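You operate a simulated robot arm through the tools that you are given. There is no shell and no other tool. Be economical: measure what you need, move in short steps, check, and stop when the job is done.

You are at the controls of a simulated robot arm. One attempt, no reset.

Task
Give the broad-leaved plant 3 shots of feed in cell one, then put it back.
Fine: aim the spout with the white dial, press the orange plunger once a shot, and park the spout again. Set down upright: what you pick out.

It is judged by the outcome, as a careful person would: the job done as asked, and still so three seconds after it is handed in. It fails if anything else is knocked over, pushed out of place, dropped, spilled or broken.

Robot
A 7-joint arm with a two-finger parallel gripper, fixed in place. Base frame: the origin is at the foot of the arm, x ahead of it, y to its left, z up; the work surface is at about z = 0.804. Units: m, rad, N and s.
With the tool pointing down near the work surface it reaches from about 0.3 to 0.7 m from the base axis. Its first joint turns from -1.152 to 1.152 rad. Payload 1.57 kg.
Tool frame: the origin (TCP) lies between the finger pads and is the grasp point; the fingertips stand 0.03 m ahead of it; z points along the fingers, y is the line along which they close. The gripper opens to 0.11 m. The fingers are 0.024 m wide and 0.012 m thick; the gripper's body (0.048 by 0.112 m) begins 0.078 m behind the TCP.
Orientation is that of the tool frame in the base frame, as [roll, pitch, yaw] about the fixed x, y, z axes, in that order (R = Rz(yaw) Ry(pitch) Rx(roll)). With the fingers straight down and closing along the base's y, the tool's x points along the base's -x, its y along +y and its z along -z.

Tools
- The arm moves only by the tool play_rows. Its argument "series" is a list of rows, each a list of 3 entries, a list of its own where there are three numbers: the shift along the base's x, y, z in m, then the turn, a rotation vector about the base's x, y, z in rad, then the gripper command, from -1 (shut) to 1 (fully open), values between in proportion. In form: [[[tx, ty, tz], [wx, wy, wz], claw], ...]. A call has 1 to 10 rows; each row is the pose to reach, as a shift and turn from the pose commanded when the call began. Each row takes 0.2 s and may step no farther than 0.05 m and 0.15 rad from the row before; otherwise, or with a gripper value out of range, the whole call is refused. Where a pose cannot be reached the arm comes as near as it can. A force on the tool above 40 N (or 10 N above the force at the start of the call, whichever is more), or a blocked arm, ends the call early, and 0.2 s more pass. The fingers move at their own pace (about 0.108 m/s each) and stop on an object; they squeeze with about 39 N. The grip force told is the motor's: it shows also when the fingers shut on nothing. Time passes only in rows, and 0.2 s behind the last, so rows that repeat a pose let the fingers close. It gives the time, the measured TCP pose, the force on the tool (base axes), the opening and the grip force at its end, in the units of the frame above (readings bear some noise), with the torque about the TCP (base axes, N m) and any sound that the robot's microphone picked up.
- Cameras (640 x 400 px; columns grow to the right, rows downward): "scene" is fixed at [0.163, -0.3928, 1.4005]; the picture's right is [0.78, -0.62, 0.00], its down [-0.37, -0.46, -0.81] and it looks along [0.50, 0.63, -0.59] (base axes); focal length 214 px, centre (320, 200). "wrist" rides on the gripper at [0.07, 0.016, -0.141] in the tool frame; the picture's right is [-0.23, 0.97, 0.00], its down [-0.86, -0.20, -0.48] and it looks along [-0.47, -0.11, 0.88] (tool axes); focal length 222 px, centre (320, 200). There is no depth. A picture from a camera that has moved, and an enlarged one, comes with that camera's place and axes in the base frame and with its lens.
- grab_frame(camera): a new picture of that camera. The clock stands still meanwhile.
- close_up(camera, box): a new picture of the part [left, top, right, bottom] of that camera's present view, enlarged. The clock stands still meanwhile.
- hand_in(): hands the job in; it is judged then, once.

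Work in short steps. Places have to be worked out from the pictures, the camera data and where the tool is seen: move nearer, look again, correct. Check each grasp and each placing, and mend what went wrong. You have 120 turns and 76 pictures in all, those below and enlarged ones among them. Open the gripper and draw the arm clear of the work before you hand the job in, unless the task says otherwise; then end with one line.

The tools are called after "Emit:" as name(argument=value, ...) on one line, values as JSON. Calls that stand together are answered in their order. play_rows: Moves the arm, as the interface text tells. Its arguments: {"type":"object","properties":{"series":{"type":"array","items":{"type":"array"}}},"required":["series"]} The other tools are called the same way: grab_frame (camera) takes a picture; close_up (camera, box) takes an enlarged picture of a part of a camera's view; hand_in () hands the job in.

At the start:

```text
clock: 0.0
tcp_pos: [0.3617, 0.074, 1.2833]
tcp_rot: [3.141, 0.001, 3.141]
contact_force: [-0.1, 0.5, -0.3]
torque: [0.0, -0.01, -0.05]
gripper_width: 0.1103
grasp_force: 0.0
```

scene: 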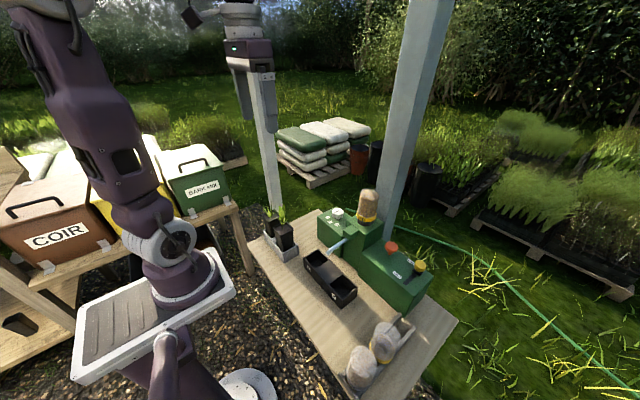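
wrist: 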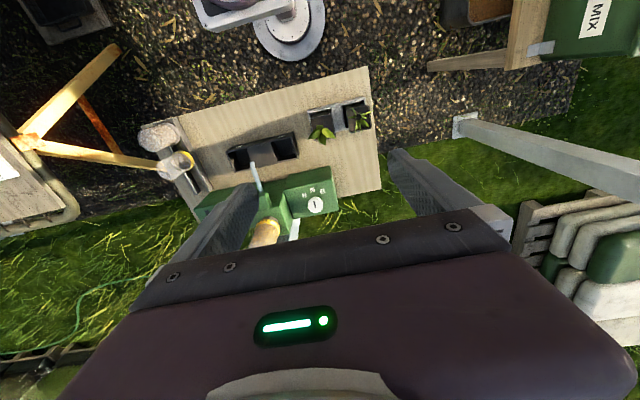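

The bench shows a green dispenser with dial, plungers, a two-cell tray, a rack with two plants, and bottles. I'll enlarge both views before moving.

Emit:
close_up(camera="scene", box=[240, 180, 460, 400])

Emit:
close_up(camera="wrist", box=[130, 60, 390, 250])

```text
1.82 times, centred on (350, 290) of scene
camera zoom: at [0.163, -0.3928, 1.4005], right [0.78, -0.62, 0.0], down [-0.37, -0.46, -0.81], along [0.5, 0.63, -0.59], focal length 390 px, centre (266, 36)
```

zoom: 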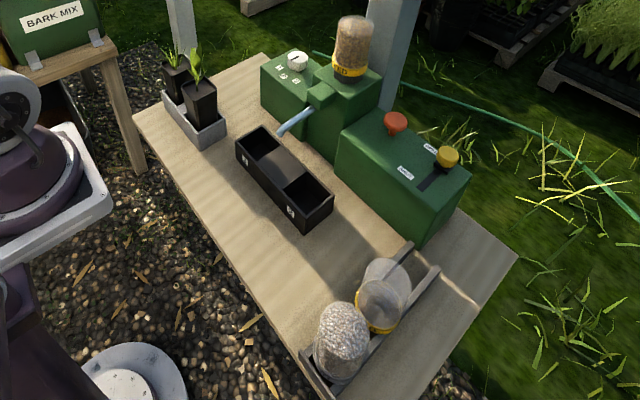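

```text
2.11 times, centred on (260, 155) of wrist
camera zoom: at [0.2918, 0.0907, 1.4244], right [0.23, 0.97, 0.0], down [0.86, -0.2, 0.48], along [0.47, -0.11, -0.88], focal length 468 px, centre (446, 295)
```

zoom: 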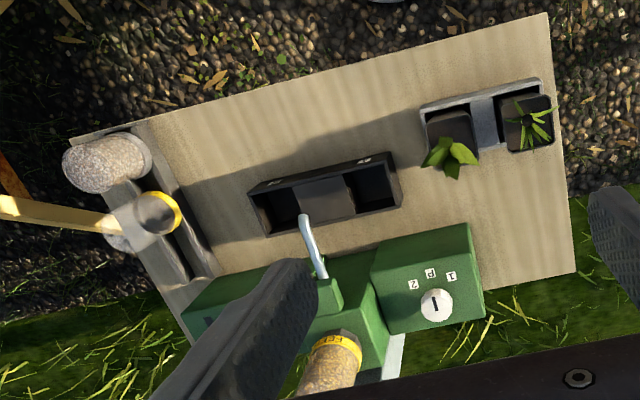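

Need the labels: cells, dial, levers.

Emit:
close_up(camera="scene", box=[310, 180, 440, 310])

Emit:
close_up(camera="scene", box=[250, 190, 360, 310])

Emit:
close_up(camera="wrist", box=[220, 90, 380, 220])

```text
3.08 times, centred on (375, 245) of scene
camera zoom: at [0.163, -0.3928, 1.4005], right [0.78, -0.62, 0.0], down [-0.37, -0.46, -0.81], along [0.5, 0.63, -0.59], focal length 660 px, centre (151, 62)
```

zoom: 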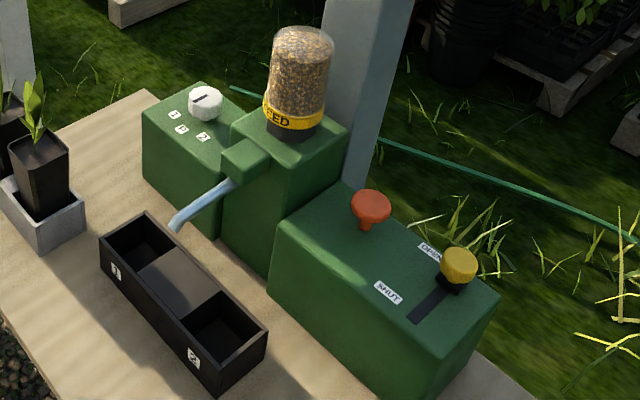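

```text
3.33 times, centred on (305, 250) of scene
camera zoom: at [0.163, -0.3928, 1.4005], right [0.78, -0.62, 0.0], down [-0.37, -0.46, -0.81], along [0.5, 0.63, -0.59], focal length 715 px, centre (370, 33)
```

zoom: 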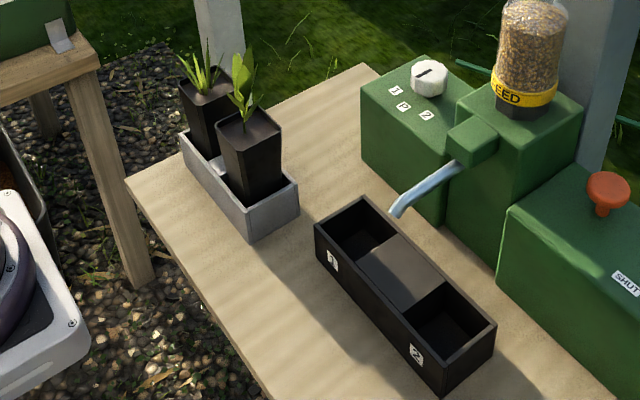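

```text
3.08 times, centred on (300, 155) of wrist
camera zoom: at [0.2918, 0.0907, 1.4244], right [0.23, 0.97, 0.0], down [0.86, -0.2, 0.48], along [0.47, -0.11, -0.88], focal length 684 px, centre (382, 338)
```

zoom: 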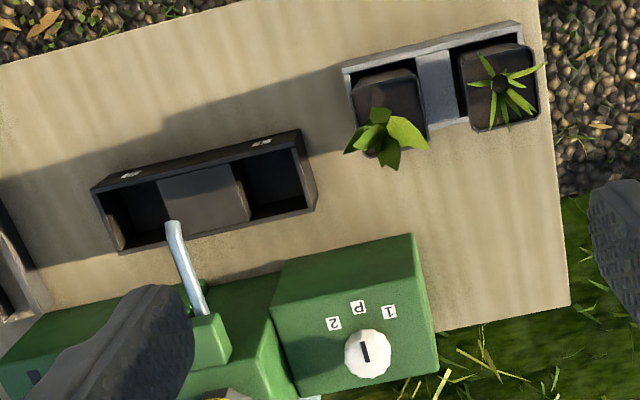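

The feed hopper is loaded, the gate knob sits at OPEN, the dial points at P, and cell 1 is the one nearer the plants. I estimate the broad-leaved pot at (0.385, 0.075), cell 1 at (0.43, -0.037) and the dial at (0.56, 0.015, 0.935). I'll turn the gripper so it closes along x, descending a little.

Emit:
play_rows(series=[[[0, 0, -0.01], [0, 0, -0.15], 1], [[0, 0, -0.02], [0, 0, -0.3], 1], [[0, 0, -0.03], [0, 0, -0.45], 1], [[0, 0, -0.04], [0, 0, -0.6], 1], [[0, 0, -0.05], [0, 0, -0.75], 1], [[0, 0, -0.06], [0, 0, -0.9], 1], [[0.005, 0, -0.07], [0, 0, -1.05], 1], [[0.01, 0, -0.08], [0, 0, -1.2], 1], [[0.015, 0, -0.09], [0, 0, -1.35], 1], [[0.02, 0, -0.1], [0, 0, -1.5], 1]])

Emit:
play_rows(series=[[[0, 0, -0.02], [0, 0, -0.07], 1], [[0, 0, -0.04], [0, 0, -0.07], 1], [[0, 0, -0.04], [0, 0, -0.07], 1]])

Emit:
grab_frame(camera="wrist")

Emit:
grab_frame(camera="scene")

```text
clock: 2.2
tcp_pos: [0.3814, 0.075, 1.1827]
tcp_rot: [-3.14, 0.0, 1.638]
contact_force: [0.2, 0.4, 0.5]
torque: [-0.01, -0.01, 0.0]
gripper_width: 0.1097
grasp_force: 0.0
```

```text
clock: 3.0
tcp_pos: [0.3804, 0.0758, 1.1426]
tcp_rot: [-3.14, 0.0, 1.571]
contact_force: [0.1, 0.8, 0.0]
torque: [-0.01, -0.01, -0.02]
gripper_width: 0.11
grasp_force: 0.0
```

```text
68 pictures are left
camera wrist: at [0.3966, 0.1458, 1.2849], right [0.97, -0.23, 0.0], down [-0.2, -0.86, 0.48], along [-0.11, -0.47, -0.88], focal length 222 px, centre (320, 200)
```

wrist: 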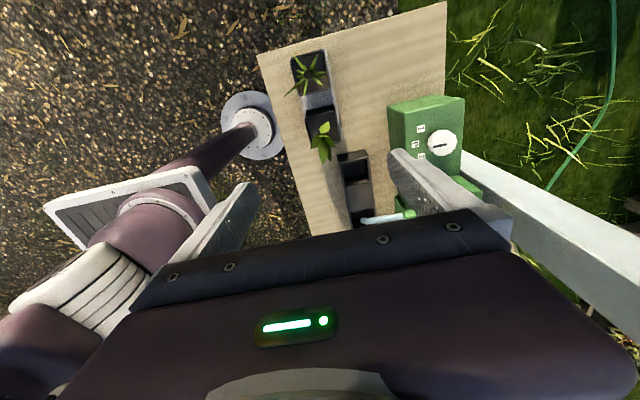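

```text
67 pictures are left
```

scene: 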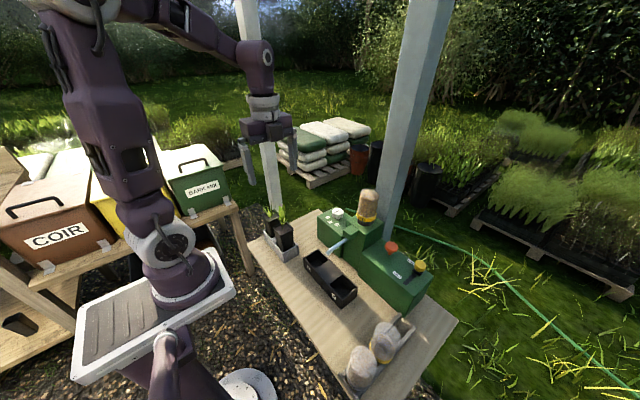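

Now I enlarge the wrist view of the pots.

Emit:
close_up(camera="wrist", box=[260, 40, 420, 240])

Emit:
close_up(camera="scene", box=[240, 190, 320, 270])

```text
2.00 times, centred on (340, 140) of wrist
camera zoom: at [0.3966, 0.1458, 1.2849], right [0.97, -0.23, 0.0], down [-0.2, -0.86, 0.48], along [-0.11, -0.47, -0.88], focal length 444 px, centre (280, 320)
```

zoom: 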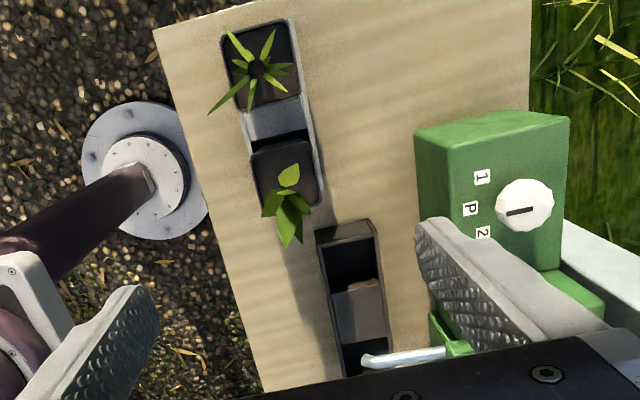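

```text
5.00 times, centred on (280, 230) of scene
camera zoom: at [0.163, -0.3928, 1.4005], right [0.78, -0.62, 0.0], down [-0.37, -0.46, -0.81], along [0.5, 0.63, -0.59], focal length 1072 px, centre (520, 50)
```

zoom: 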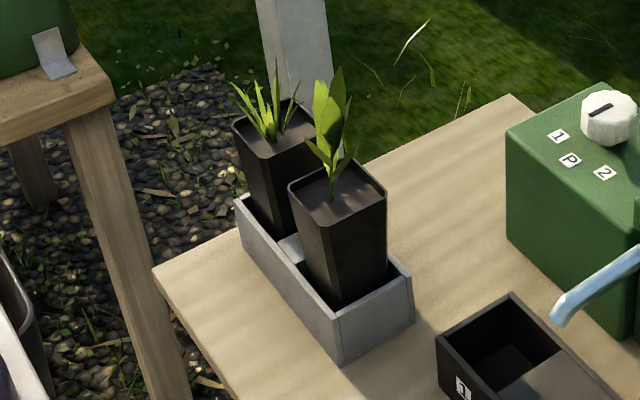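

Pot rim centre is about (0.385, 0.076), rim z ≈ 0.915, leaves up to ~1.0. I'll descend partway and check alignment.

Emit:
play_rows(series=[[[0.004, 0, -0.04], [0, 0, 0], 1], [[0.004, 0, -0.08], [0, 0, 0], 1], [[0.004, 0, -0.12], [0, 0, 0], 1], [[0.004, 0, -0.15], [0, 0, 0], 1], [[0.004, 0, -0.15], [0, 0, 0], 1]])

Emit:
grab_frame(camera="wrist")

Emit:
close_up(camera="scene", box=[220, 130, 340, 270])

```text
clock: 4.2
tcp_pos: [0.3854, 0.0741, 0.9903]
tcp_rot: [-3.141, 0.0, 1.572]
contact_force: [0.0, 0.3, 0.4]
torque: [0.02, -0.01, 0.0]
gripper_width: 0.1099
grasp_force: 0.1
```

```text
64 pictures are left
camera wrist: at [0.4014, 0.1435, 1.1333], right [0.97, -0.23, 0.0], down [-0.2, -0.86, 0.48], along [-0.11, -0.47, -0.88], focal length 222 px, centre (320, 200)
```

wrist: 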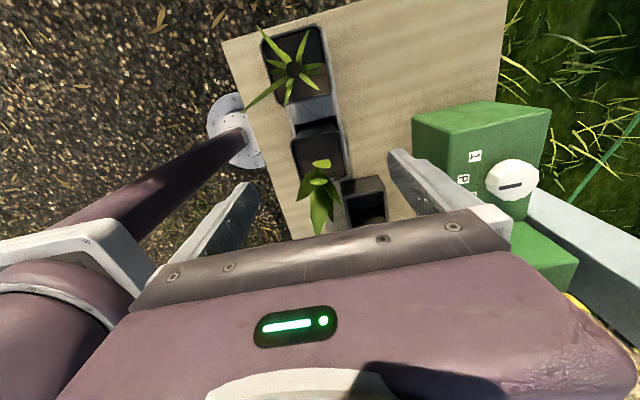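

```text
2.86 times, centred on (280, 200) of scene
camera zoom: at [0.163, -0.3928, 1.4005], right [0.78, -0.62, 0.0], down [-0.37, -0.46, -0.81], along [0.5, 0.63, -0.59], focal length 613 px, centre (434, 200)
```

zoom: 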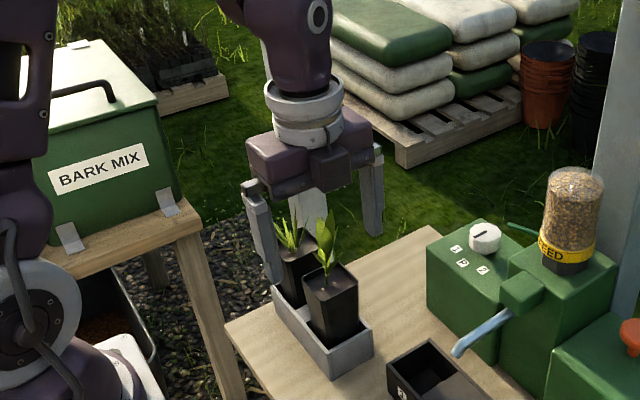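

Alignment agrees: pot centre ≈ (0.3855, 0.0755). Descending to z≈0.925 with fingers still open.

Emit:
play_rows(series=[[[0, 0.001, -0.03], [0, 0, 0], 1], [[0, 0.001, -0.05], [0, 0, 0], 1], [[0, 0.001, -0.065], [0, 0, 0], 1], [[0, 0.001, -0.065], [0, 0, 0], 1]])

Emit:
grab_frame(camera="wrist")

Emit:
close_up(camera="scene", box=[230, 170, 330, 270])

```text
clock: 5.2
tcp_pos: [0.3857, 0.0749, 0.9272]
tcp_rot: [-3.141, -0.001, 1.57]
contact_force: [0.0, -1.0, 0.6]
torque: [0.03, 0.02, 0.01]
gripper_width: 0.1098
grasp_force: 0.1
```

```text
62 pictures are left
camera wrist: at [0.4014, 0.1446, 1.069], right [0.97, -0.23, 0.0], down [-0.2, -0.86, 0.48], along [-0.11, -0.47, -0.88], focal length 222 px, centre (320, 200)
```

wrist: 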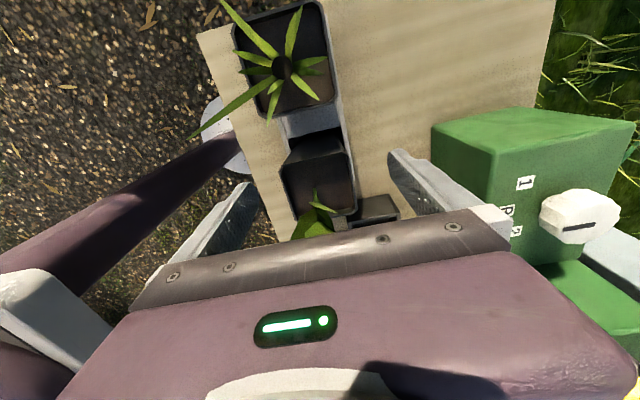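

```text
4.00 times, centred on (280, 220) of scene
camera zoom: at [0.163, -0.3928, 1.4005], right [0.78, -0.62, 0.0], down [-0.37, -0.46, -0.81], along [0.5, 0.63, -0.59], focal length 858 px, centre (480, 120)
```

zoom: 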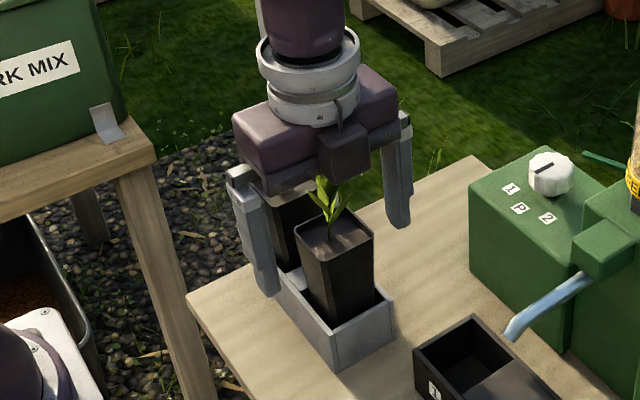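

Rim looks to be ≈0.908, so I go ~14 mm lower for a firm hold, then close.

Emit:
play_rows(series=[[[-0.001, -0.002, -0.008], [0, 0, 0], 1], [[-0.001, -0.002, -0.014], [0, 0, 0], 1], [[-0.001, -0.002, -0.014], [0, 0, 0], 0], [[-0.001, -0.002, -0.014], [0, 0, 0], -0.3], [[-0.001, -0.002, -0.014], [0, 0, 0], -0.6], [[-0.001, -0.002, -0.014], [0, 0, 0], -1], [[-0.001, -0.002, -0.014], [0, 0, 0], -1]])

Emit:
close_up(camera="scene", box=[230, 170, 330, 270])

```text
clock: 6.8
tcp_pos: [0.3847, 0.073, 0.9125]
tcp_rot: [-3.141, -0.001, 1.571]
contact_force: [0.2, -0.4, 0.5]
torque: [0.0, -0.03, 0.01]
gripper_width: 0.049
grasp_force: 38.6
```

```text
4.00 times, centred on (280, 220) of scene
camera zoom: at [0.163, -0.3928, 1.4005], right [0.78, -0.62, 0.0], down [-0.37, -0.46, -0.81], along [0.5, 0.63, -0.59], focal length 858 px, centre (480, 120)
```

zoom: 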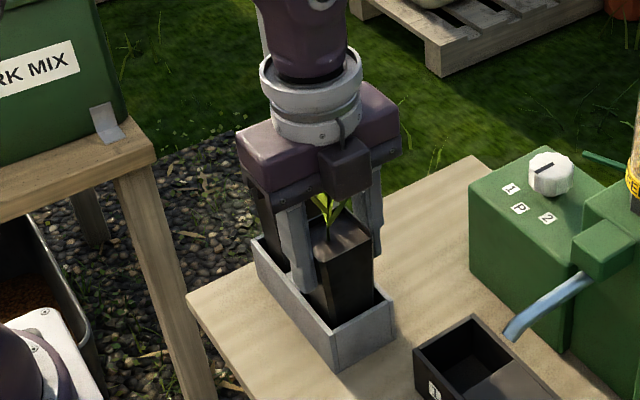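

Gripped at 0.049 m, no side forces. I lift straight up 0.13 m.

Emit:
play_rows(series=[[[0, 0, 0.01], [0, 0, 0], -1], [[0, 0, 0.03], [0, 0, 0], -1], [[0, 0, 0.06], [0, 0, 0], -1], [[0, 0, 0.1], [0, 0, 0], -1], [[0, 0, 0.13], [0, 0, 0], -1], [[0, 0, 0.13], [0, 0, 0], -1]])

Emit:
grab_frame(camera="wrist")

Emit:
close_up(camera="scene", box=[230, 150, 390, 310])

```text
clock: 8.2
tcp_pos: [0.3833, 0.0724, 1.0447]
tcp_rot: [3.141, 0.0, 1.57]
contact_force: [0.3, 0.1, -1.7]
torque: [-0.02, 0.02, 0.0]
gripper_width: 0.049
grasp_force: 39.5
```

```text
59 pictures are left
camera wrist: at [0.4005, 0.1434, 1.1862], right [0.97, -0.23, 0.0], down [-0.2, -0.86, 0.48], along [-0.11, -0.47, -0.88], focal length 222 px, centre (320, 200)
```

wrist: 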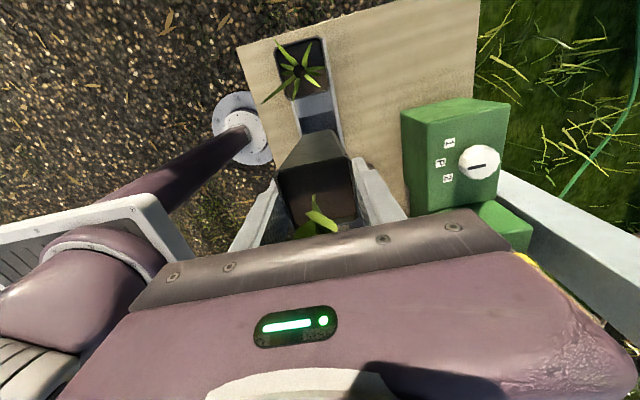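

```text
2.50 times, centred on (310, 230) of scene
camera zoom: at [0.163, -0.3928, 1.4005], right [0.78, -0.62, 0.0], down [-0.37, -0.46, -0.81], along [0.5, 0.63, -0.59], focal length 536 px, centre (345, 125)
```

zoom: 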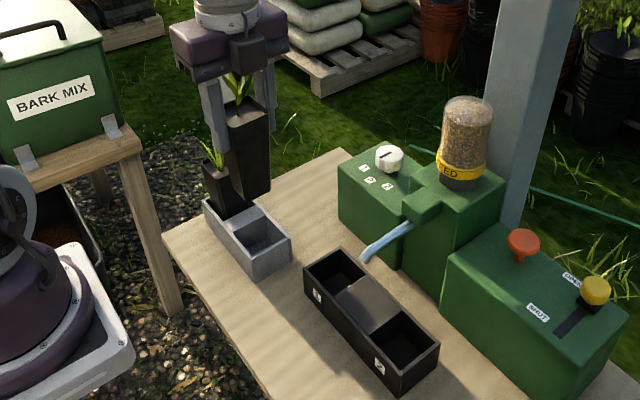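

The pot is held upright. Cell 1 centre I judge at (0.431, -0.041), tray top ≈0.838; moving over it at this height.

Emit:
play_rows(series=[[[0.01, -0.025, 0], [0, 0, 0], -1], [[0.022, -0.055, 0], [0, 0, 0], -1], [[0.034, -0.085, 0], [0, 0, 0], -1], [[0.048, -0.115, 0], [0, 0, 0], -1], [[0.048, -0.115, 0], [0, 0, 0], -1]])

Emit:
close_up(camera="wrist", box=[220, 20, 480, 260])

Emit:
close_up(camera="scene", box=[280, 150, 420, 310])

```text
clock: 9.4
tcp_pos: [0.4338, -0.0427, 1.0425]
tcp_rot: [-3.141, -0.001, 1.572]
contact_force: [0.5, 0.1, -1.3]
torque: [0.01, 0.01, -0.02]
gripper_width: 0.0491
grasp_force: 38.5
```

```text
1.67 times, centred on (350, 140) of wrist
camera zoom: at [0.4497, 0.0264, 1.1848], right [0.97, -0.23, 0.0], down [-0.2, -0.86, 0.48], along [-0.11, -0.47, -0.88], focal length 370 px, centre (270, 300)
```

zoom: 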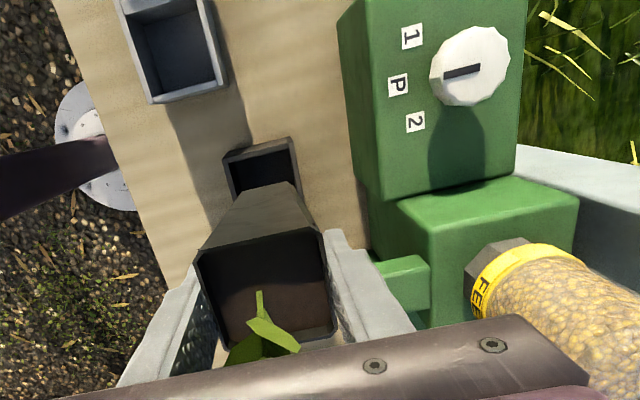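

```text
2.50 times, centred on (350, 230) of scene
camera zoom: at [0.163, -0.3928, 1.4005], right [0.78, -0.62, 0.0], down [-0.37, -0.46, -0.81], along [0.5, 0.63, -0.59], focal length 536 px, centre (245, 125)
```

zoom: 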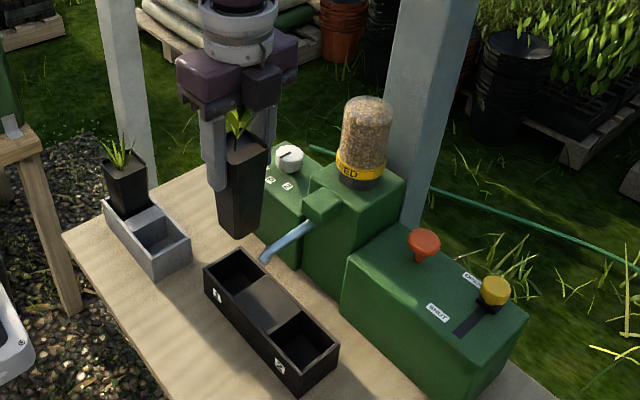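

Cell 1 measures x-centre 0.430, outer +y edge -0.008, so centre ≈(0.430, -0.040); dispenser parts stay clear of the gripper. Nudging and descending until the pot bottom enters the cell.

Emit:
play_rows(series=[[[-0.003, 0.001, -0.03], [0, 0, 0], -1], [[-0.003, 0.001, -0.06], [0, 0, 0], -1], [[-0.003, 0.001, -0.09], [0, 0, 0], -1], [[-0.003, 0.001, -0.09], [0, 0, 0], -1]])

Emit:
close_up(camera="scene", box=[280, 170, 400, 310])

Emit:
grab_frame(camera="wrist")

```text
clock: 10.4
tcp_pos: [0.4289, -0.0391, 0.9526]
tcp_rot: [3.141, 0.0, 1.573]
contact_force: [-0.7, 0.5, -2.0]
torque: [0.02, -0.01, 0.02]
gripper_width: 0.0492
grasp_force: 39.5
```

```text
2.86 times, centred on (340, 240) of scene
camera zoom: at [0.163, -0.3928, 1.4005], right [0.78, -0.62, 0.0], down [-0.37, -0.46, -0.81], along [0.5, 0.63, -0.59], focal length 613 px, centre (263, 86)
```

zoom: 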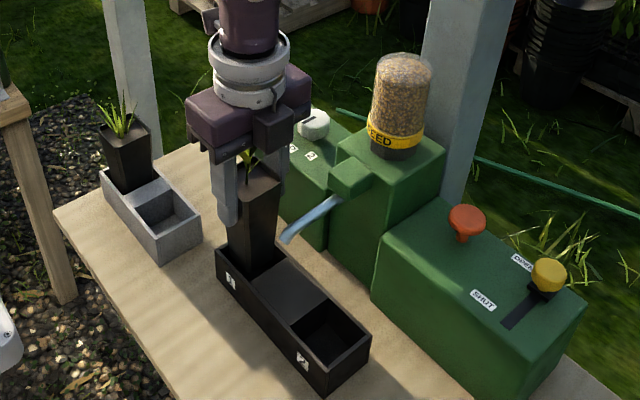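

```text
54 pictures are left
camera wrist: at [0.4456, 0.0306, 1.0953], right [0.97, -0.23, 0.0], down [-0.2, -0.86, 0.48], along [-0.11, -0.47, -0.88], focal length 222 px, centre (320, 200)
```

wrist: 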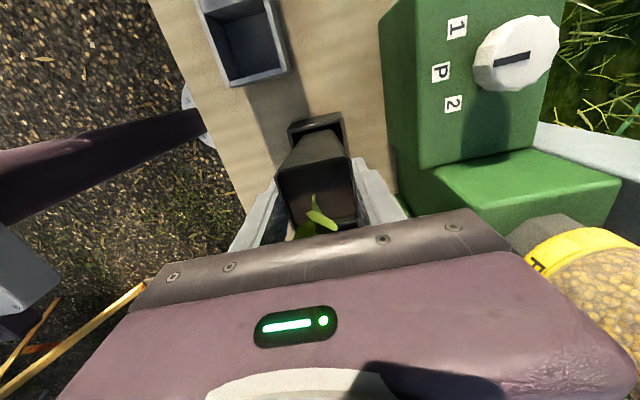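

The pot is entering with margin visible. Lowering slowly until contact.

Emit:
play_rows(series=[[[0, 0, -0.01], [0, 0, 0], -1], [[0, 0, -0.02], [0, 0, 0], -1], [[0, 0, -0.03], [0, 0, 0], -1], [[0, 0, -0.037], [0, 0, 0], -1]])

Emit:
close_up(camera="scene", box=[280, 170, 400, 310])

```text
clock: 11.4
tcp_pos: [0.4294, -0.0411, 0.9162]
tcp_rot: [3.141, 0.0, 1.571]
contact_force: [0.3, -1.2, -1.9]
torque: [0.04, -0.02, -0.03]
gripper_width: 0.0493
grasp_force: 38.5
```

```text
2.86 times, centred on (340, 240) of scene
camera zoom: at [0.163, -0.3928, 1.4005], right [0.78, -0.62, 0.0], down [-0.37, -0.46, -0.81], along [0.5, 0.63, -0.59], focal length 613 px, centre (263, 86)
```

zoom: 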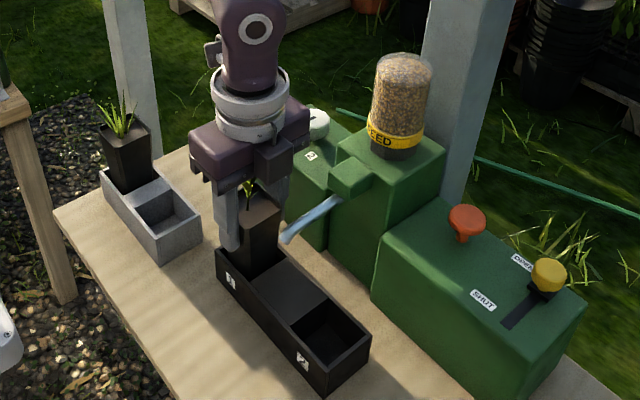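

Nearly seated, still carrying weight. Creep down a few mm more to feel the floor.

Emit:
play_rows(series=[[[0, 0, -0.002], [0, 0, 0], -1], [[0, 0, -0.004], [0, 0, 0], -1]])

```text
clock: 12.0
tcp_pos: [0.4295, -0.0406, 0.9142]
tcp_rot: [3.141, 0.001, 1.572]
contact_force: [0.0, -1.2, 5.8]
torque: [-0.05, 0.19, 0.04]
gripper_width: 0.0489
grasp_force: 38.8
```

Floor contact felt (+6 N). Opening only to ~0.062 m (dispenser box is close on +x), then straight up.

Emit:
play_rows(series=[[[0, 0, 0.001], [0, 0, 0], -0.05], [[0, 0, 0.001], [0, 0, 0], 0.1], [[0, 0, 0.001], [0, 0, 0], 0.1], [[0, 0, 0.02], [0, 0, 0], 0.1], [[0, 0, 0.05], [0, 0, 0], 0.1], [[0, 0, 0.09], [0, 0, 0], 0.1], [[0, 0, 0.13], [0, 0, 0], 0.1]])

Emit:
close_up(camera="scene", box=[280, 170, 400, 310])

Emit:
grab_frame(camera="wrist")

```text
clock: 13.6
tcp_pos: [0.4287, -0.0416, 1.0438]
tcp_rot: [-3.141, 0.001, 1.571]
contact_force: [-0.5, 0.5, 0.0]
torque: [-0.02, -0.04, -0.02]
gripper_width: 0.0605
grasp_force: 0.0
```

```text
2.86 times, centred on (340, 240) of scene
camera zoom: at [0.163, -0.3928, 1.4005], right [0.78, -0.62, 0.0], down [-0.37, -0.46, -0.81], along [0.5, 0.63, -0.59], focal length 613 px, centre (263, 86)
```

zoom: 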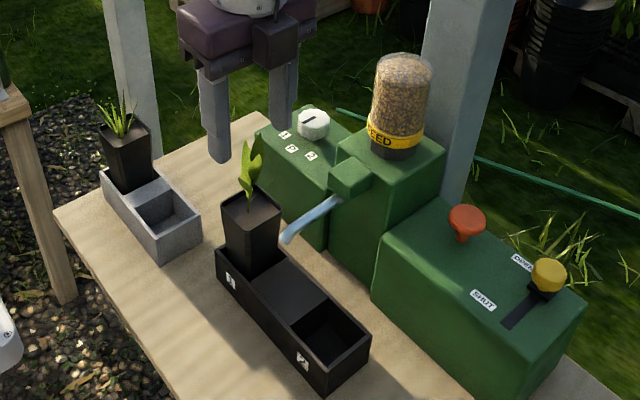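

```text
51 pictures are left
camera wrist: at [0.4447, 0.0285, 1.1865], right [0.97, -0.23, 0.0], down [-0.2, -0.85, 0.48], along [-0.11, -0.47, -0.88], focal length 222 px, centre (320, 200)
```

wrist: 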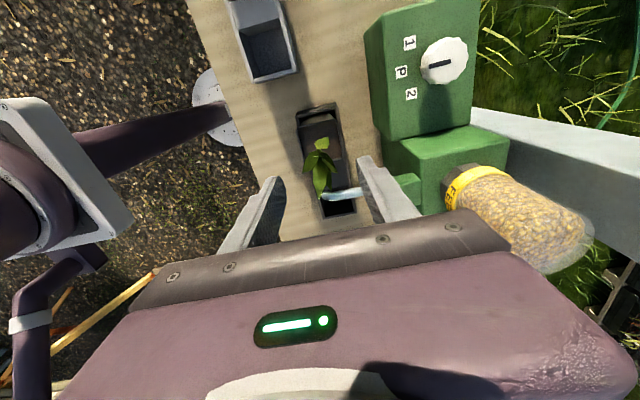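

The plant stands upright in cell 1, clear of the spout. The dial is at ≈(0.563, 0.015, top 0.935), with marks 1/P/2 at about ±45°, so P→1 is about −0.78 rad about z. I move above the dial pre-turned +0.4 rad.

Emit:
play_rows(series=[[[0.02, 0.01, 0.01], [0, 0, 0.1], 0.2], [[0.05, 0.025, 0.01], [0, 0, 0.2], 0.4], [[0.085, 0.04, 0.01], [0, 0, 0.3], 0.5], [[0.115, 0.05, 0.0], [0, 0, 0.4], 0.5], [[0.134, 0.056, -0.03], [0, 0, 0.4], 0.5], [[0.134, 0.056, -0.03], [0, 0, 0.4], 0.5]])

Emit:
grab_frame(camera="wrist")

Emit:
close_up(camera="scene", box=[280, 120, 420, 280])

```text
clock: 15.0
tcp_pos: [0.5655, 0.0163, 1.0144]
tcp_rot: [-3.141, 0.0, 1.971]
contact_force: [-0.2, 0.2, -0.5]
torque: [0.0, -0.01, 0.0]
gripper_width: 0.0825
grasp_force: 0.0
```

```text
50 pictures are left
camera wrist: at [0.5519, 0.0869, 1.1563], right [0.99, 0.17, 0.0], down [0.15, -0.87, 0.48], along [0.08, -0.47, -0.88], focal length 222 px, centre (320, 200)
```

wrist: 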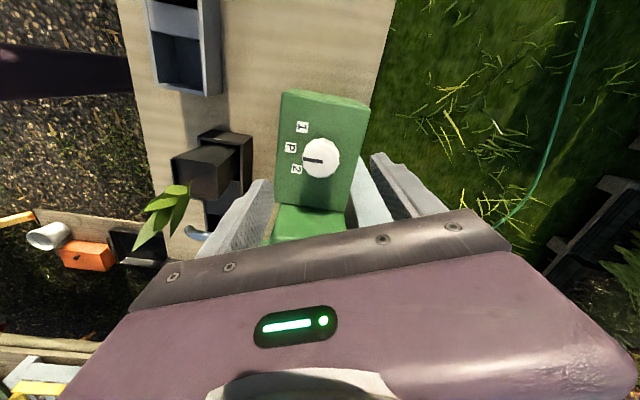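

```text
2.50 times, centred on (350, 200) of scene
camera zoom: at [0.163, -0.3928, 1.4005], right [0.78, -0.62, 0.0], down [-0.37, -0.46, -0.81], along [0.5, 0.63, -0.59], focal length 536 px, centre (245, 200)
```

zoom: 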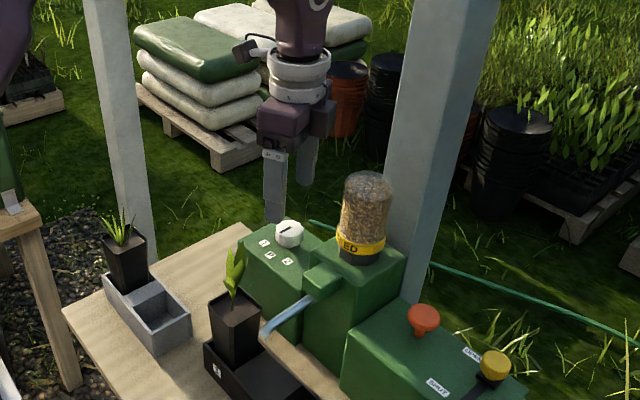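

Dial centre confirmed at (0.565, 0.016), box top ≈0.912. Descending to TCP 0.948 with force watch, then closing.

Emit:
play_rows(series=[[[0, 0, -0.03], [0, 0, 0], 0.5], [[0, 0, -0.055], [0, 0, 0], 0.5], [[0, 0, -0.066], [0, 0, 0], 0.5], [[0, 0, -0.066], [0, 0, 0], 0.5]])

Emit:
close_up(camera="scene", box=[300, 170, 380, 250])

Emit:
grab_frame(camera="wrist")

```text
clock: 16.0
tcp_pos: [0.5624, 0.0152, 0.9472]
tcp_rot: [3.142, 0.001, 1.971]
contact_force: [0.3, 0.0, 0.2]
torque: [0.04, 0.0, 0.01]
gripper_width: 0.0821
grasp_force: 0.1
```

```text
5.00 times, centred on (340, 210) of scene
camera zoom: at [0.163, -0.3928, 1.4005], right [0.78, -0.62, 0.0], down [-0.37, -0.46, -0.81], along [0.5, 0.63, -0.59], focal length 1072 px, centre (220, 150)
```

zoom: 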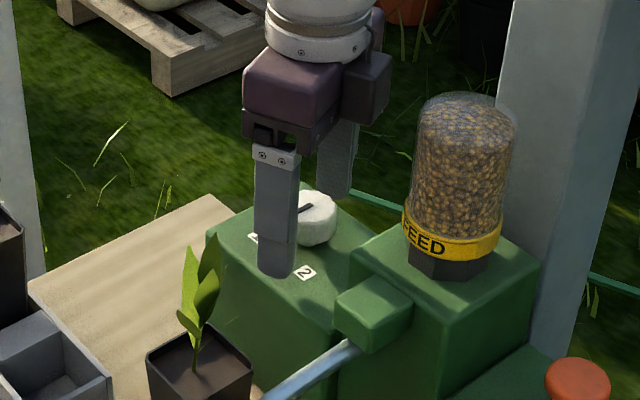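

```text
47 pictures are left
camera wrist: at [0.5512, 0.0863, 1.0891], right [0.99, 0.17, 0.0], down [0.15, -0.87, 0.48], along [0.08, -0.47, -0.88], focal length 222 px, centre (320, 200)
```

wrist: 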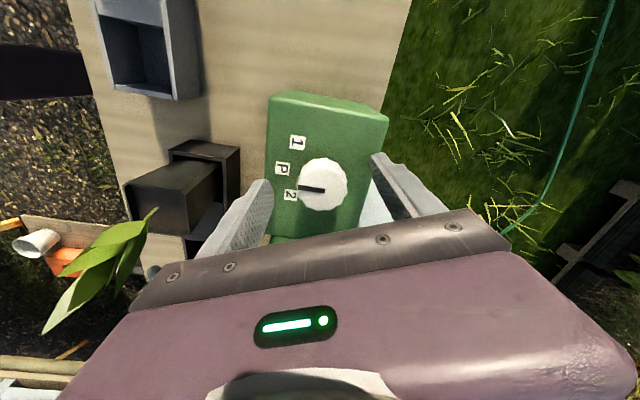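

Well centred (dial at 0.565, 0.016). Closing on the dial.

Emit:
play_rows(series=[[[0.001, 0.0, 0], [0, 0, 0], 0], [[0.001, 0.0, 0], [0, 0, 0], -0.3], [[0.001, 0.0, 0], [0, 0, 0], -1], [[0.001, 0.0, 0], [0, 0, 0], -1]])

```text
clock: 17.0
tcp_pos: [0.5637, 0.0157, 0.9475]
tcp_rot: [3.141, 0.0, 1.971]
contact_force: [9.2, 2.7, -4.6]
torque: [0.05, -0.29, 0.01]
gripper_width: 0.0379
grasp_force: 43.5
```

Gripped at 0.038 m with a small +x side force; I shift 1 mm to relieve it and turn −0.785 rad in steps.

Emit:
play_rows(series=[[[0.001, 0.0, 0], [0, 0, 0], -1], [[0.001, 0.0, 0], [0, 0, -0.13], -1], [[0.001, 0.0, 0], [0, 0, -0.26], -1], [[0.001, 0.0, 0], [0, 0, -0.39], -1], [[0.001, 0.0, 0], [0, 0, -0.39], -1]])

Emit:
close_up(camera="scene", box=[290, 170, 390, 290])

Emit:
close_up(camera="wrist", box=[220, 60, 420, 260])

```text
clock: 18.2
tcp_pos: [0.5653, 0.0156, 0.9468]
tcp_rot: [-3.142, -0.001, 1.578]
contact_force: [-8.5, 7.8, 27.4]
torque: [0.62, 0.48, -0.04]
gripper_width: 0.0377
grasp_force: 43.8
```

```text
3.33 times, centred on (340, 230) of scene
camera zoom: at [0.1623, -0.3927, 1.4007], right [0.78, -0.62, 0.0], down [-0.37, -0.46, -0.81], along [0.5, 0.63, -0.59], focal length 715 px, centre (253, 100)
```

zoom: 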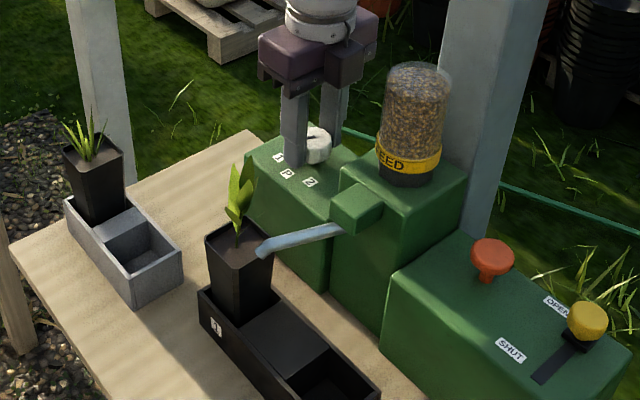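

```text
2.00 times, centred on (320, 160) of wrist
camera zoom: at [0.5807, 0.0855, 1.0891], right [0.98, -0.22, 0.0], down [-0.19, -0.86, 0.48], along [-0.1, -0.47, -0.88], focal length 444 px, centre (320, 280)
```

zoom: 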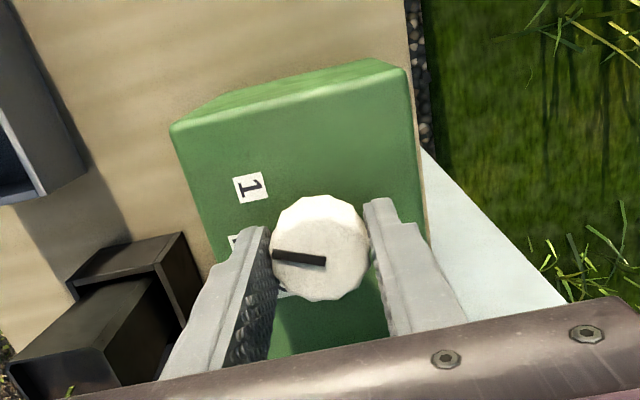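

The spout is following. There's an upward load of 27 N, so I raise 1.5 mm and correct sideways before turning on.

Emit:
play_rows(series=[[[-0.001, 0.0, 0.0015], [0, 0, 0], -1], [[-0.001, -0.001, 0.0015], [0, 0, 0], -1]])

```text
clock: 18.8
tcp_pos: [0.5646, 0.0156, 0.9472]
tcp_rot: [3.141, -0.001, 1.584]
contact_force: [5.8, 8.4, -6.2]
torque: [-0.49, -0.67, -0.04]
gripper_width: 0.0378
grasp_force: 43.6
```

Load relieved. Continue the turn by the remaining −0.39 rad.

Emit:
play_rows(series=[[[-0.0005, 0.0, -0.0003], [0, 0, -0.1], -1], [[-0.0005, 0.0, -0.0003], [0, 0, -0.2], -1], [[-0.0005, 0.0, -0.0003], [0, 0, -0.3], -1], [[-0.0005, 0.0, -0.0003], [0, 0, -0.39], -1], [[-0.0005, 0.0, -0.0003], [0, 0, -0.39], -1]])

Emit:
close_up(camera="scene", box=[290, 170, 390, 290])

Emit:
close_up(camera="wrist", box=[220, 60, 420, 260])

```text
clock: 20.0
tcp_pos: [0.5655, 0.0155, 0.9472]
tcp_rot: [3.139, -0.001, 1.191]
contact_force: [25.8, 14.9, -11.2]
torque: [0.49, -0.24, 0.03]
gripper_width: 0.0375
grasp_force: 43.3
```

```text
3.33 times, centred on (340, 230) of scene
camera zoom: at [0.1638, -0.3925, 1.4005], right [0.78, -0.62, 0.0], down [-0.37, -0.46, -0.81], along [0.5, 0.63, -0.59], focal length 715 px, centre (253, 100)
```

zoom: 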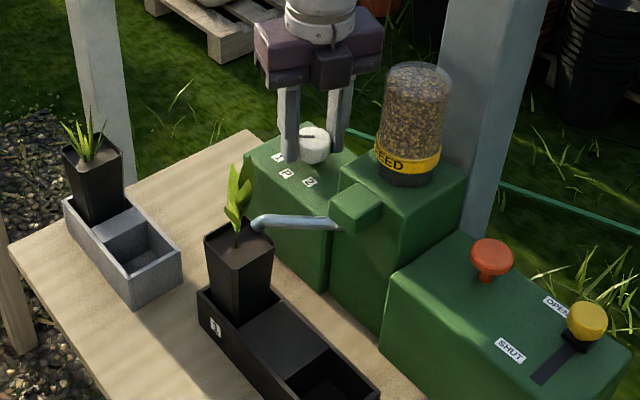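

```text
2.00 times, centred on (320, 160) of wrist
camera zoom: at [0.606, 0.0743, 1.0892], right [0.82, -0.57, 0.0], down [-0.5, -0.72, 0.48], along [-0.27, -0.39, -0.88], focal length 444 px, centre (320, 280)
```

zoom: 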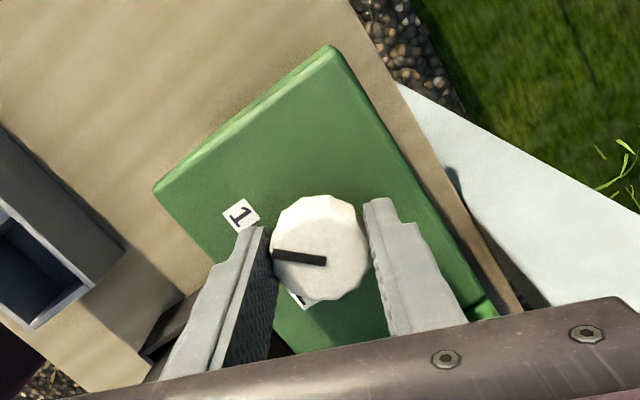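

Pointer is at ≈137°, right at mark 1, and the spout tip is at about (0.444, -0.044) over the pot. I relieve the side load, open, and rise.

Emit:
play_rows(series=[[[0.0012, 0.0007, 0], [0, 0, 0], -1], [[0.0012, 0.0007, 0], [0, 0, 0], 0], [[0.0012, 0.0007, 0], [0, 0, 0], 0.4], [[0.0012, 0.0007, 0], [0, 0, 0], 0.4], [[0.0012, 0.0007, 0.04], [0, 0, 0], 0.4], [[0.0012, 0.0007, 0.08], [0, 0, 0], 0.4], [[0.0012, 0.0007, 0.12], [0, 0, 0], 0.4], [[0.0012, 0.0007, 0.16], [0, 0, 0], 0.4]])

Emit:
close_up(camera="scene", box=[290, 170, 430, 310])

Emit:
grab_frame(camera="wrist")

```text
clock: 21.8
tcp_pos: [0.5631, 0.0145, 1.1076]
tcp_rot: [-3.141, 0.002, 1.19]
contact_force: [-0.9, -0.1, 1.0]
torque: [0.02, 0.02, 0.02]
gripper_width: 0.0768
grasp_force: 0.1
```

```text
2.86 times, centred on (360, 240) of scene
camera zoom: at [0.163, -0.3928, 1.4005], right [0.78, -0.62, 0.0], down [-0.37, -0.46, -0.81], along [0.5, 0.63, -0.59], focal length 613 px, centre (206, 86)
```

zoom: 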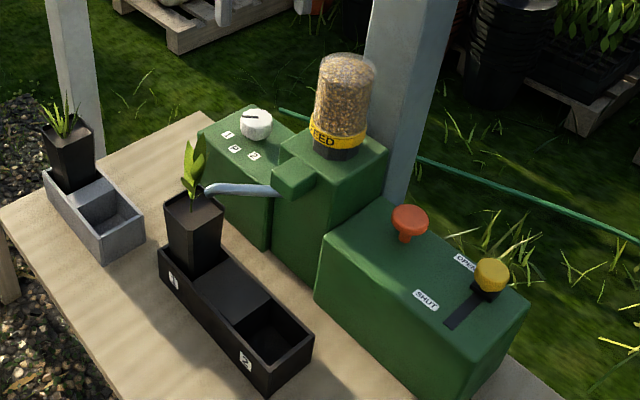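

```text
41 pictures are left
camera wrist: at [0.6049, 0.073, 1.2487], right [0.82, -0.57, 0.0], down [-0.5, -0.72, 0.48], along [-0.27, -0.39, -0.88], focal length 222 px, centre (320, 200)
```

wrist: 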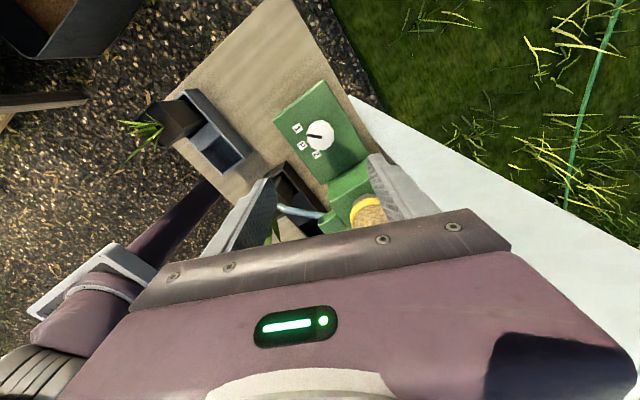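

Dial holds at 1, spout over the pot. Now I rise above the bottle and move toward the plunger for a wrist view of it.

Emit:
play_rows(series=[[[0, 0, 0.04], [0, 0, 0.1], 0], [[0, 0, 0.08], [0, 0, 0.2], -0.5], [[-0.01, -0.04, 0.09], [0, 0, 0.3], -1], [[-0.02, -0.08, 0.09], [0, 0, 0.38], -1], [[-0.03, -0.12, 0.09], [0, 0, 0.38], -1], [[-0.03, -0.145, 0.09], [0, 0, 0.38], -1], [[-0.03, -0.145, 0.09], [0, 0, 0.38], -1]])

Emit:
grab_frame(camera="wrist")

```text
clock: 23.4
tcp_pos: [0.5338, -0.1329, 1.1986]
tcp_rot: [3.142, 0.002, 1.574]
contact_force: [0.4, -0.1, -0.3]
torque: [-0.01, 0.01, 0.02]
gripper_width: 0.0
grasp_force: 21.8
```

```text
40 pictures are left
camera wrist: at [0.5505, -0.0627, 1.3403], right [0.97, -0.23, 0.0], down [-0.2, -0.86, 0.48], along [-0.11, -0.47, -0.88], focal length 222 px, centre (320, 200)
```

wrist: 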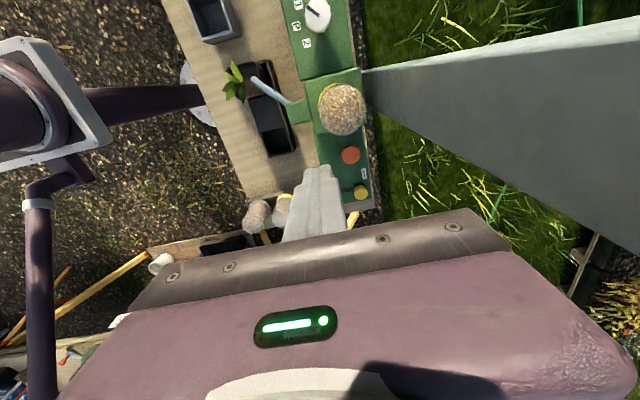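

Plunger knob triangulates to ≈(0.576, -0.195, 0.943). Enlarging to refine and check the spout over the pot.

Emit:
close_up(camera="wrist", box=[210, 50, 390, 220])

Emit:
close_up(camera="scene", box=[350, 220, 440, 310])

```text
2.35 times, centred on (300, 135) of wrist
camera zoom: at [0.5505, -0.0627, 1.3403], right [0.97, -0.23, 0.0], down [-0.2, -0.86, 0.48], along [-0.11, -0.47, -0.88], focal length 523 px, centre (367, 353)
```

zoom: 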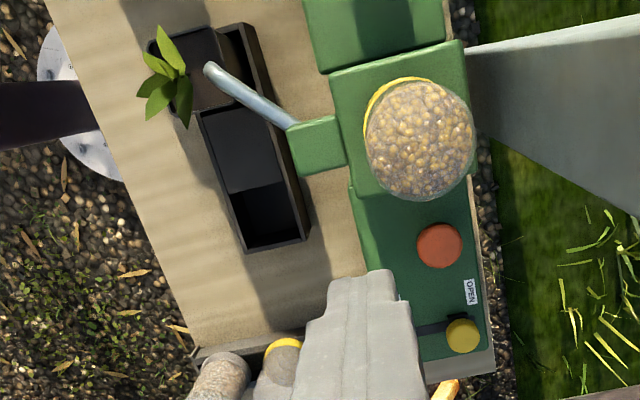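

```text
4.44 times, centred on (395, 265) of scene
camera zoom: at [0.1629, -0.3928, 1.4005], right [0.78, -0.62, 0.0], down [-0.37, -0.46, -0.81], along [0.5, 0.63, -0.59], focal length 953 px, centre (-13, -89)
```

zoom: 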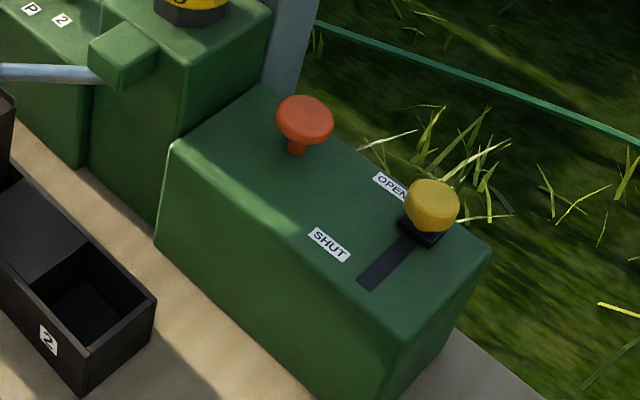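

Knob confirmed at (0.576, -0.195, ~0.943). The bottle (≈(0.567,-0.097), top ~1.08) is close to the wrist camera in this yaw, so I turn the gripper +0.8 rad and will tilt it slightly away from the bottle, staying high for now.

Emit:
play_rows(series=[[[0.007, -0.015, 0], [0, 0, 0.14], -1], [[0.014, -0.03, 0], [0, 0, 0.28], -1], [[0.022, -0.045, 0], [0, 0, 0.42], -1], [[0.03, -0.058, 0], [0, 0, 0.56], -1], [[0.038, -0.067, 0], [0, 0, 0.7], -1], [[0.041, -0.067, 0], [0, 0, 0.8], -1]])

Emit:
play_rows(series=[[[0, 0, -0.03], [0.06, 0, 0], -1], [[0, 0, -0.06], [0.12, 0, 0], -1], [[0, 0, -0.1], [0.12, 0, 0], -1], [[0, 0, -0.14], [0.12, 0, 0], -1], [[0, 0, -0.16], [0.12, 0, 0], -1], [[0, 0, -0.16], [0.12, 0, 0], -1]])

Emit:
close_up(camera="scene", box=[330, 130, 450, 290])

Emit:
grab_frame(camera="wrist")

```text
clock: 24.8
tcp_pos: [0.5636, -0.1869, 1.2008]
tcp_rot: [-3.13, -0.003, 2.357]
contact_force: [-0.7, -1.1, -0.5]
torque: [0.02, 0.0, 0.04]
gripper_width: 0.0
grasp_force: 21.5
out of reach, approached as far as the arm can: row 5, 6
```

```text
clock: 26.2
tcp_pos: [0.5649, -0.1859, 1.0386]
tcp_rot: [3.057, -0.085, 2.375]
contact_force: [1.3, 0.5, -0.5]
torque: [0.02, -0.02, -0.03]
gripper_width: 0.0
grasp_force: 20.6
```

```text
2.50 times, centred on (390, 210) of scene
camera zoom: at [0.163, -0.3928, 1.4005], right [0.78, -0.62, 0.0], down [-0.37, -0.46, -0.81], along [0.5, 0.63, -0.59], focal length 536 px, centre (145, 175)
```

zoom: 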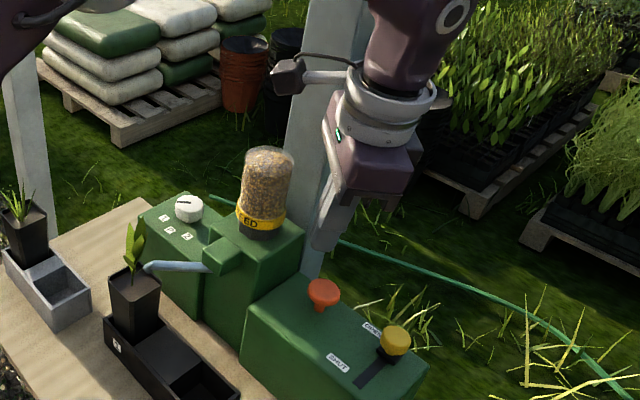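

```text
36 pictures are left
camera wrist: at [0.5265, -0.1433, 1.1874], right [0.84, 0.54, 0.06], down [0.48, -0.79, 0.39], along [0.26, -0.29, -0.92], focal length 222 px, centre (320, 200)
```

wrist: 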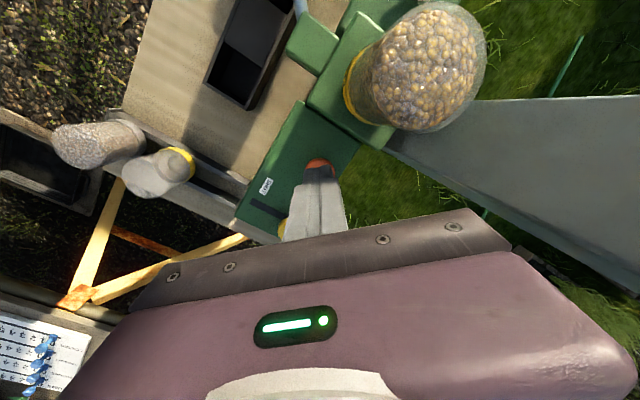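

Fingertip is ≈(0.565,-0.182); knob at (0.576,-0.195). Shifting and lowering to just above it.

Emit:
play_rows(series=[[[0.005, -0.007, -0.01], [0, 0, 0], -1], [[0.01, -0.014, -0.03], [0, 0, 0], -1], [[0.01, -0.014, -0.045], [0, 0, 0], -1], [[0.01, -0.014, -0.045], [0, 0, 0], -1]])

Emit:
close_up(camera="scene", box=[350, 180, 430, 270])

Emit:
close_up(camera="wrist", box=[240, 60, 420, 230])

```text
clock: 27.2
tcp_pos: [0.575, -0.199, 0.994]
tcp_rot: [3.054, -0.084, 2.375]
contact_force: [-0.4, -0.4, -0.3]
torque: [0.0, 0.01, 0.03]
gripper_width: 0.0
grasp_force: 21.5
```

```text
4.44 times, centred on (390, 225) of scene
camera zoom: at [0.163, -0.3928, 1.4005], right [0.78, -0.62, 0.0], down [-0.37, -0.46, -0.81], along [0.5, 0.63, -0.59], focal length 953 px, centre (9, 89)
```

zoom: 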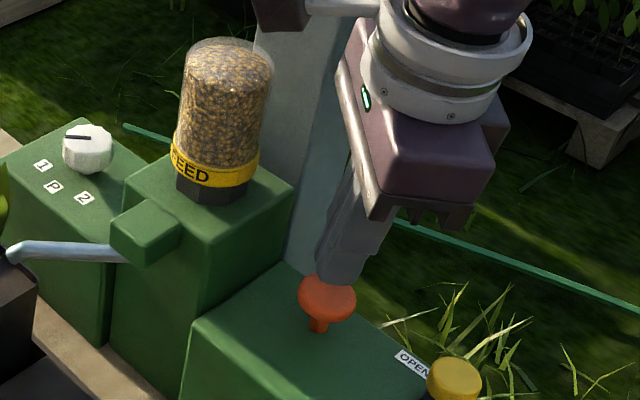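

```text
2.35 times, centred on (330, 145) of wrist
camera zoom: at [0.5352, -0.1565, 1.1418], right [0.84, 0.54, 0.07], down [0.48, -0.79, 0.39], along [0.26, -0.29, -0.92], focal length 523 px, centre (296, 329)
```

zoom: 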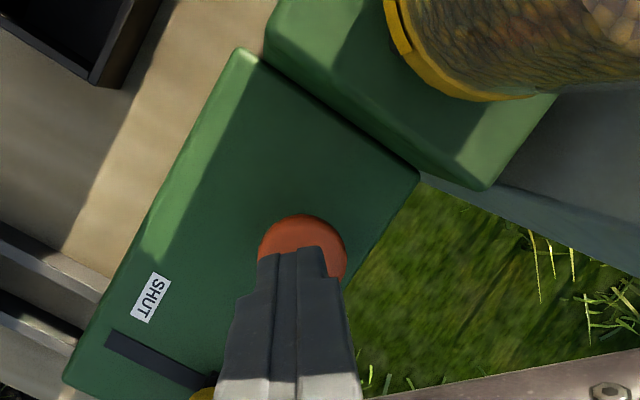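

Fingertips are right over the knob, clear of the bottle. First press, gradually, reading force and sound.

Emit:
play_rows(series=[[[0, 0, -0.012], [0, 0, 0], -1], [[0, 0, -0.02], [0, 0, 0], -1], [[0, 0, -0.025], [0, 0, 0], -1], [[0, 0, -0.03], [0, 0, 0], -1]])

Emit:
close_up(camera="scene", box=[300, 180, 430, 310])

```text
clock: 28.2
tcp_pos: [0.5737, -0.2003, 0.9645]
tcp_rot: [3.054, -0.084, 2.376]
contact_force: [-1.3, 1.9, 4.6]
torque: [-0.02, 0.06, -0.01]
gripper_width: 0.0
grasp_force: 21.4
heard: click
```

```text
3.08 times, centred on (365, 245) of scene
camera zoom: at [0.1629, -0.3927, 1.4006], right [0.78, -0.62, 0.0], down [-0.37, -0.46, -0.81], along [0.5, 0.63, -0.59], focal length 660 px, centre (182, 62)
```

zoom: 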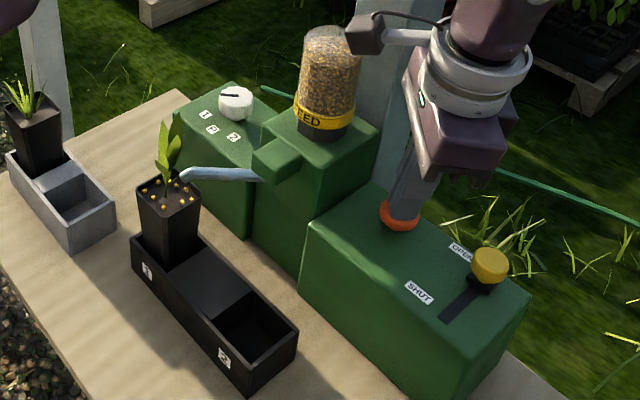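

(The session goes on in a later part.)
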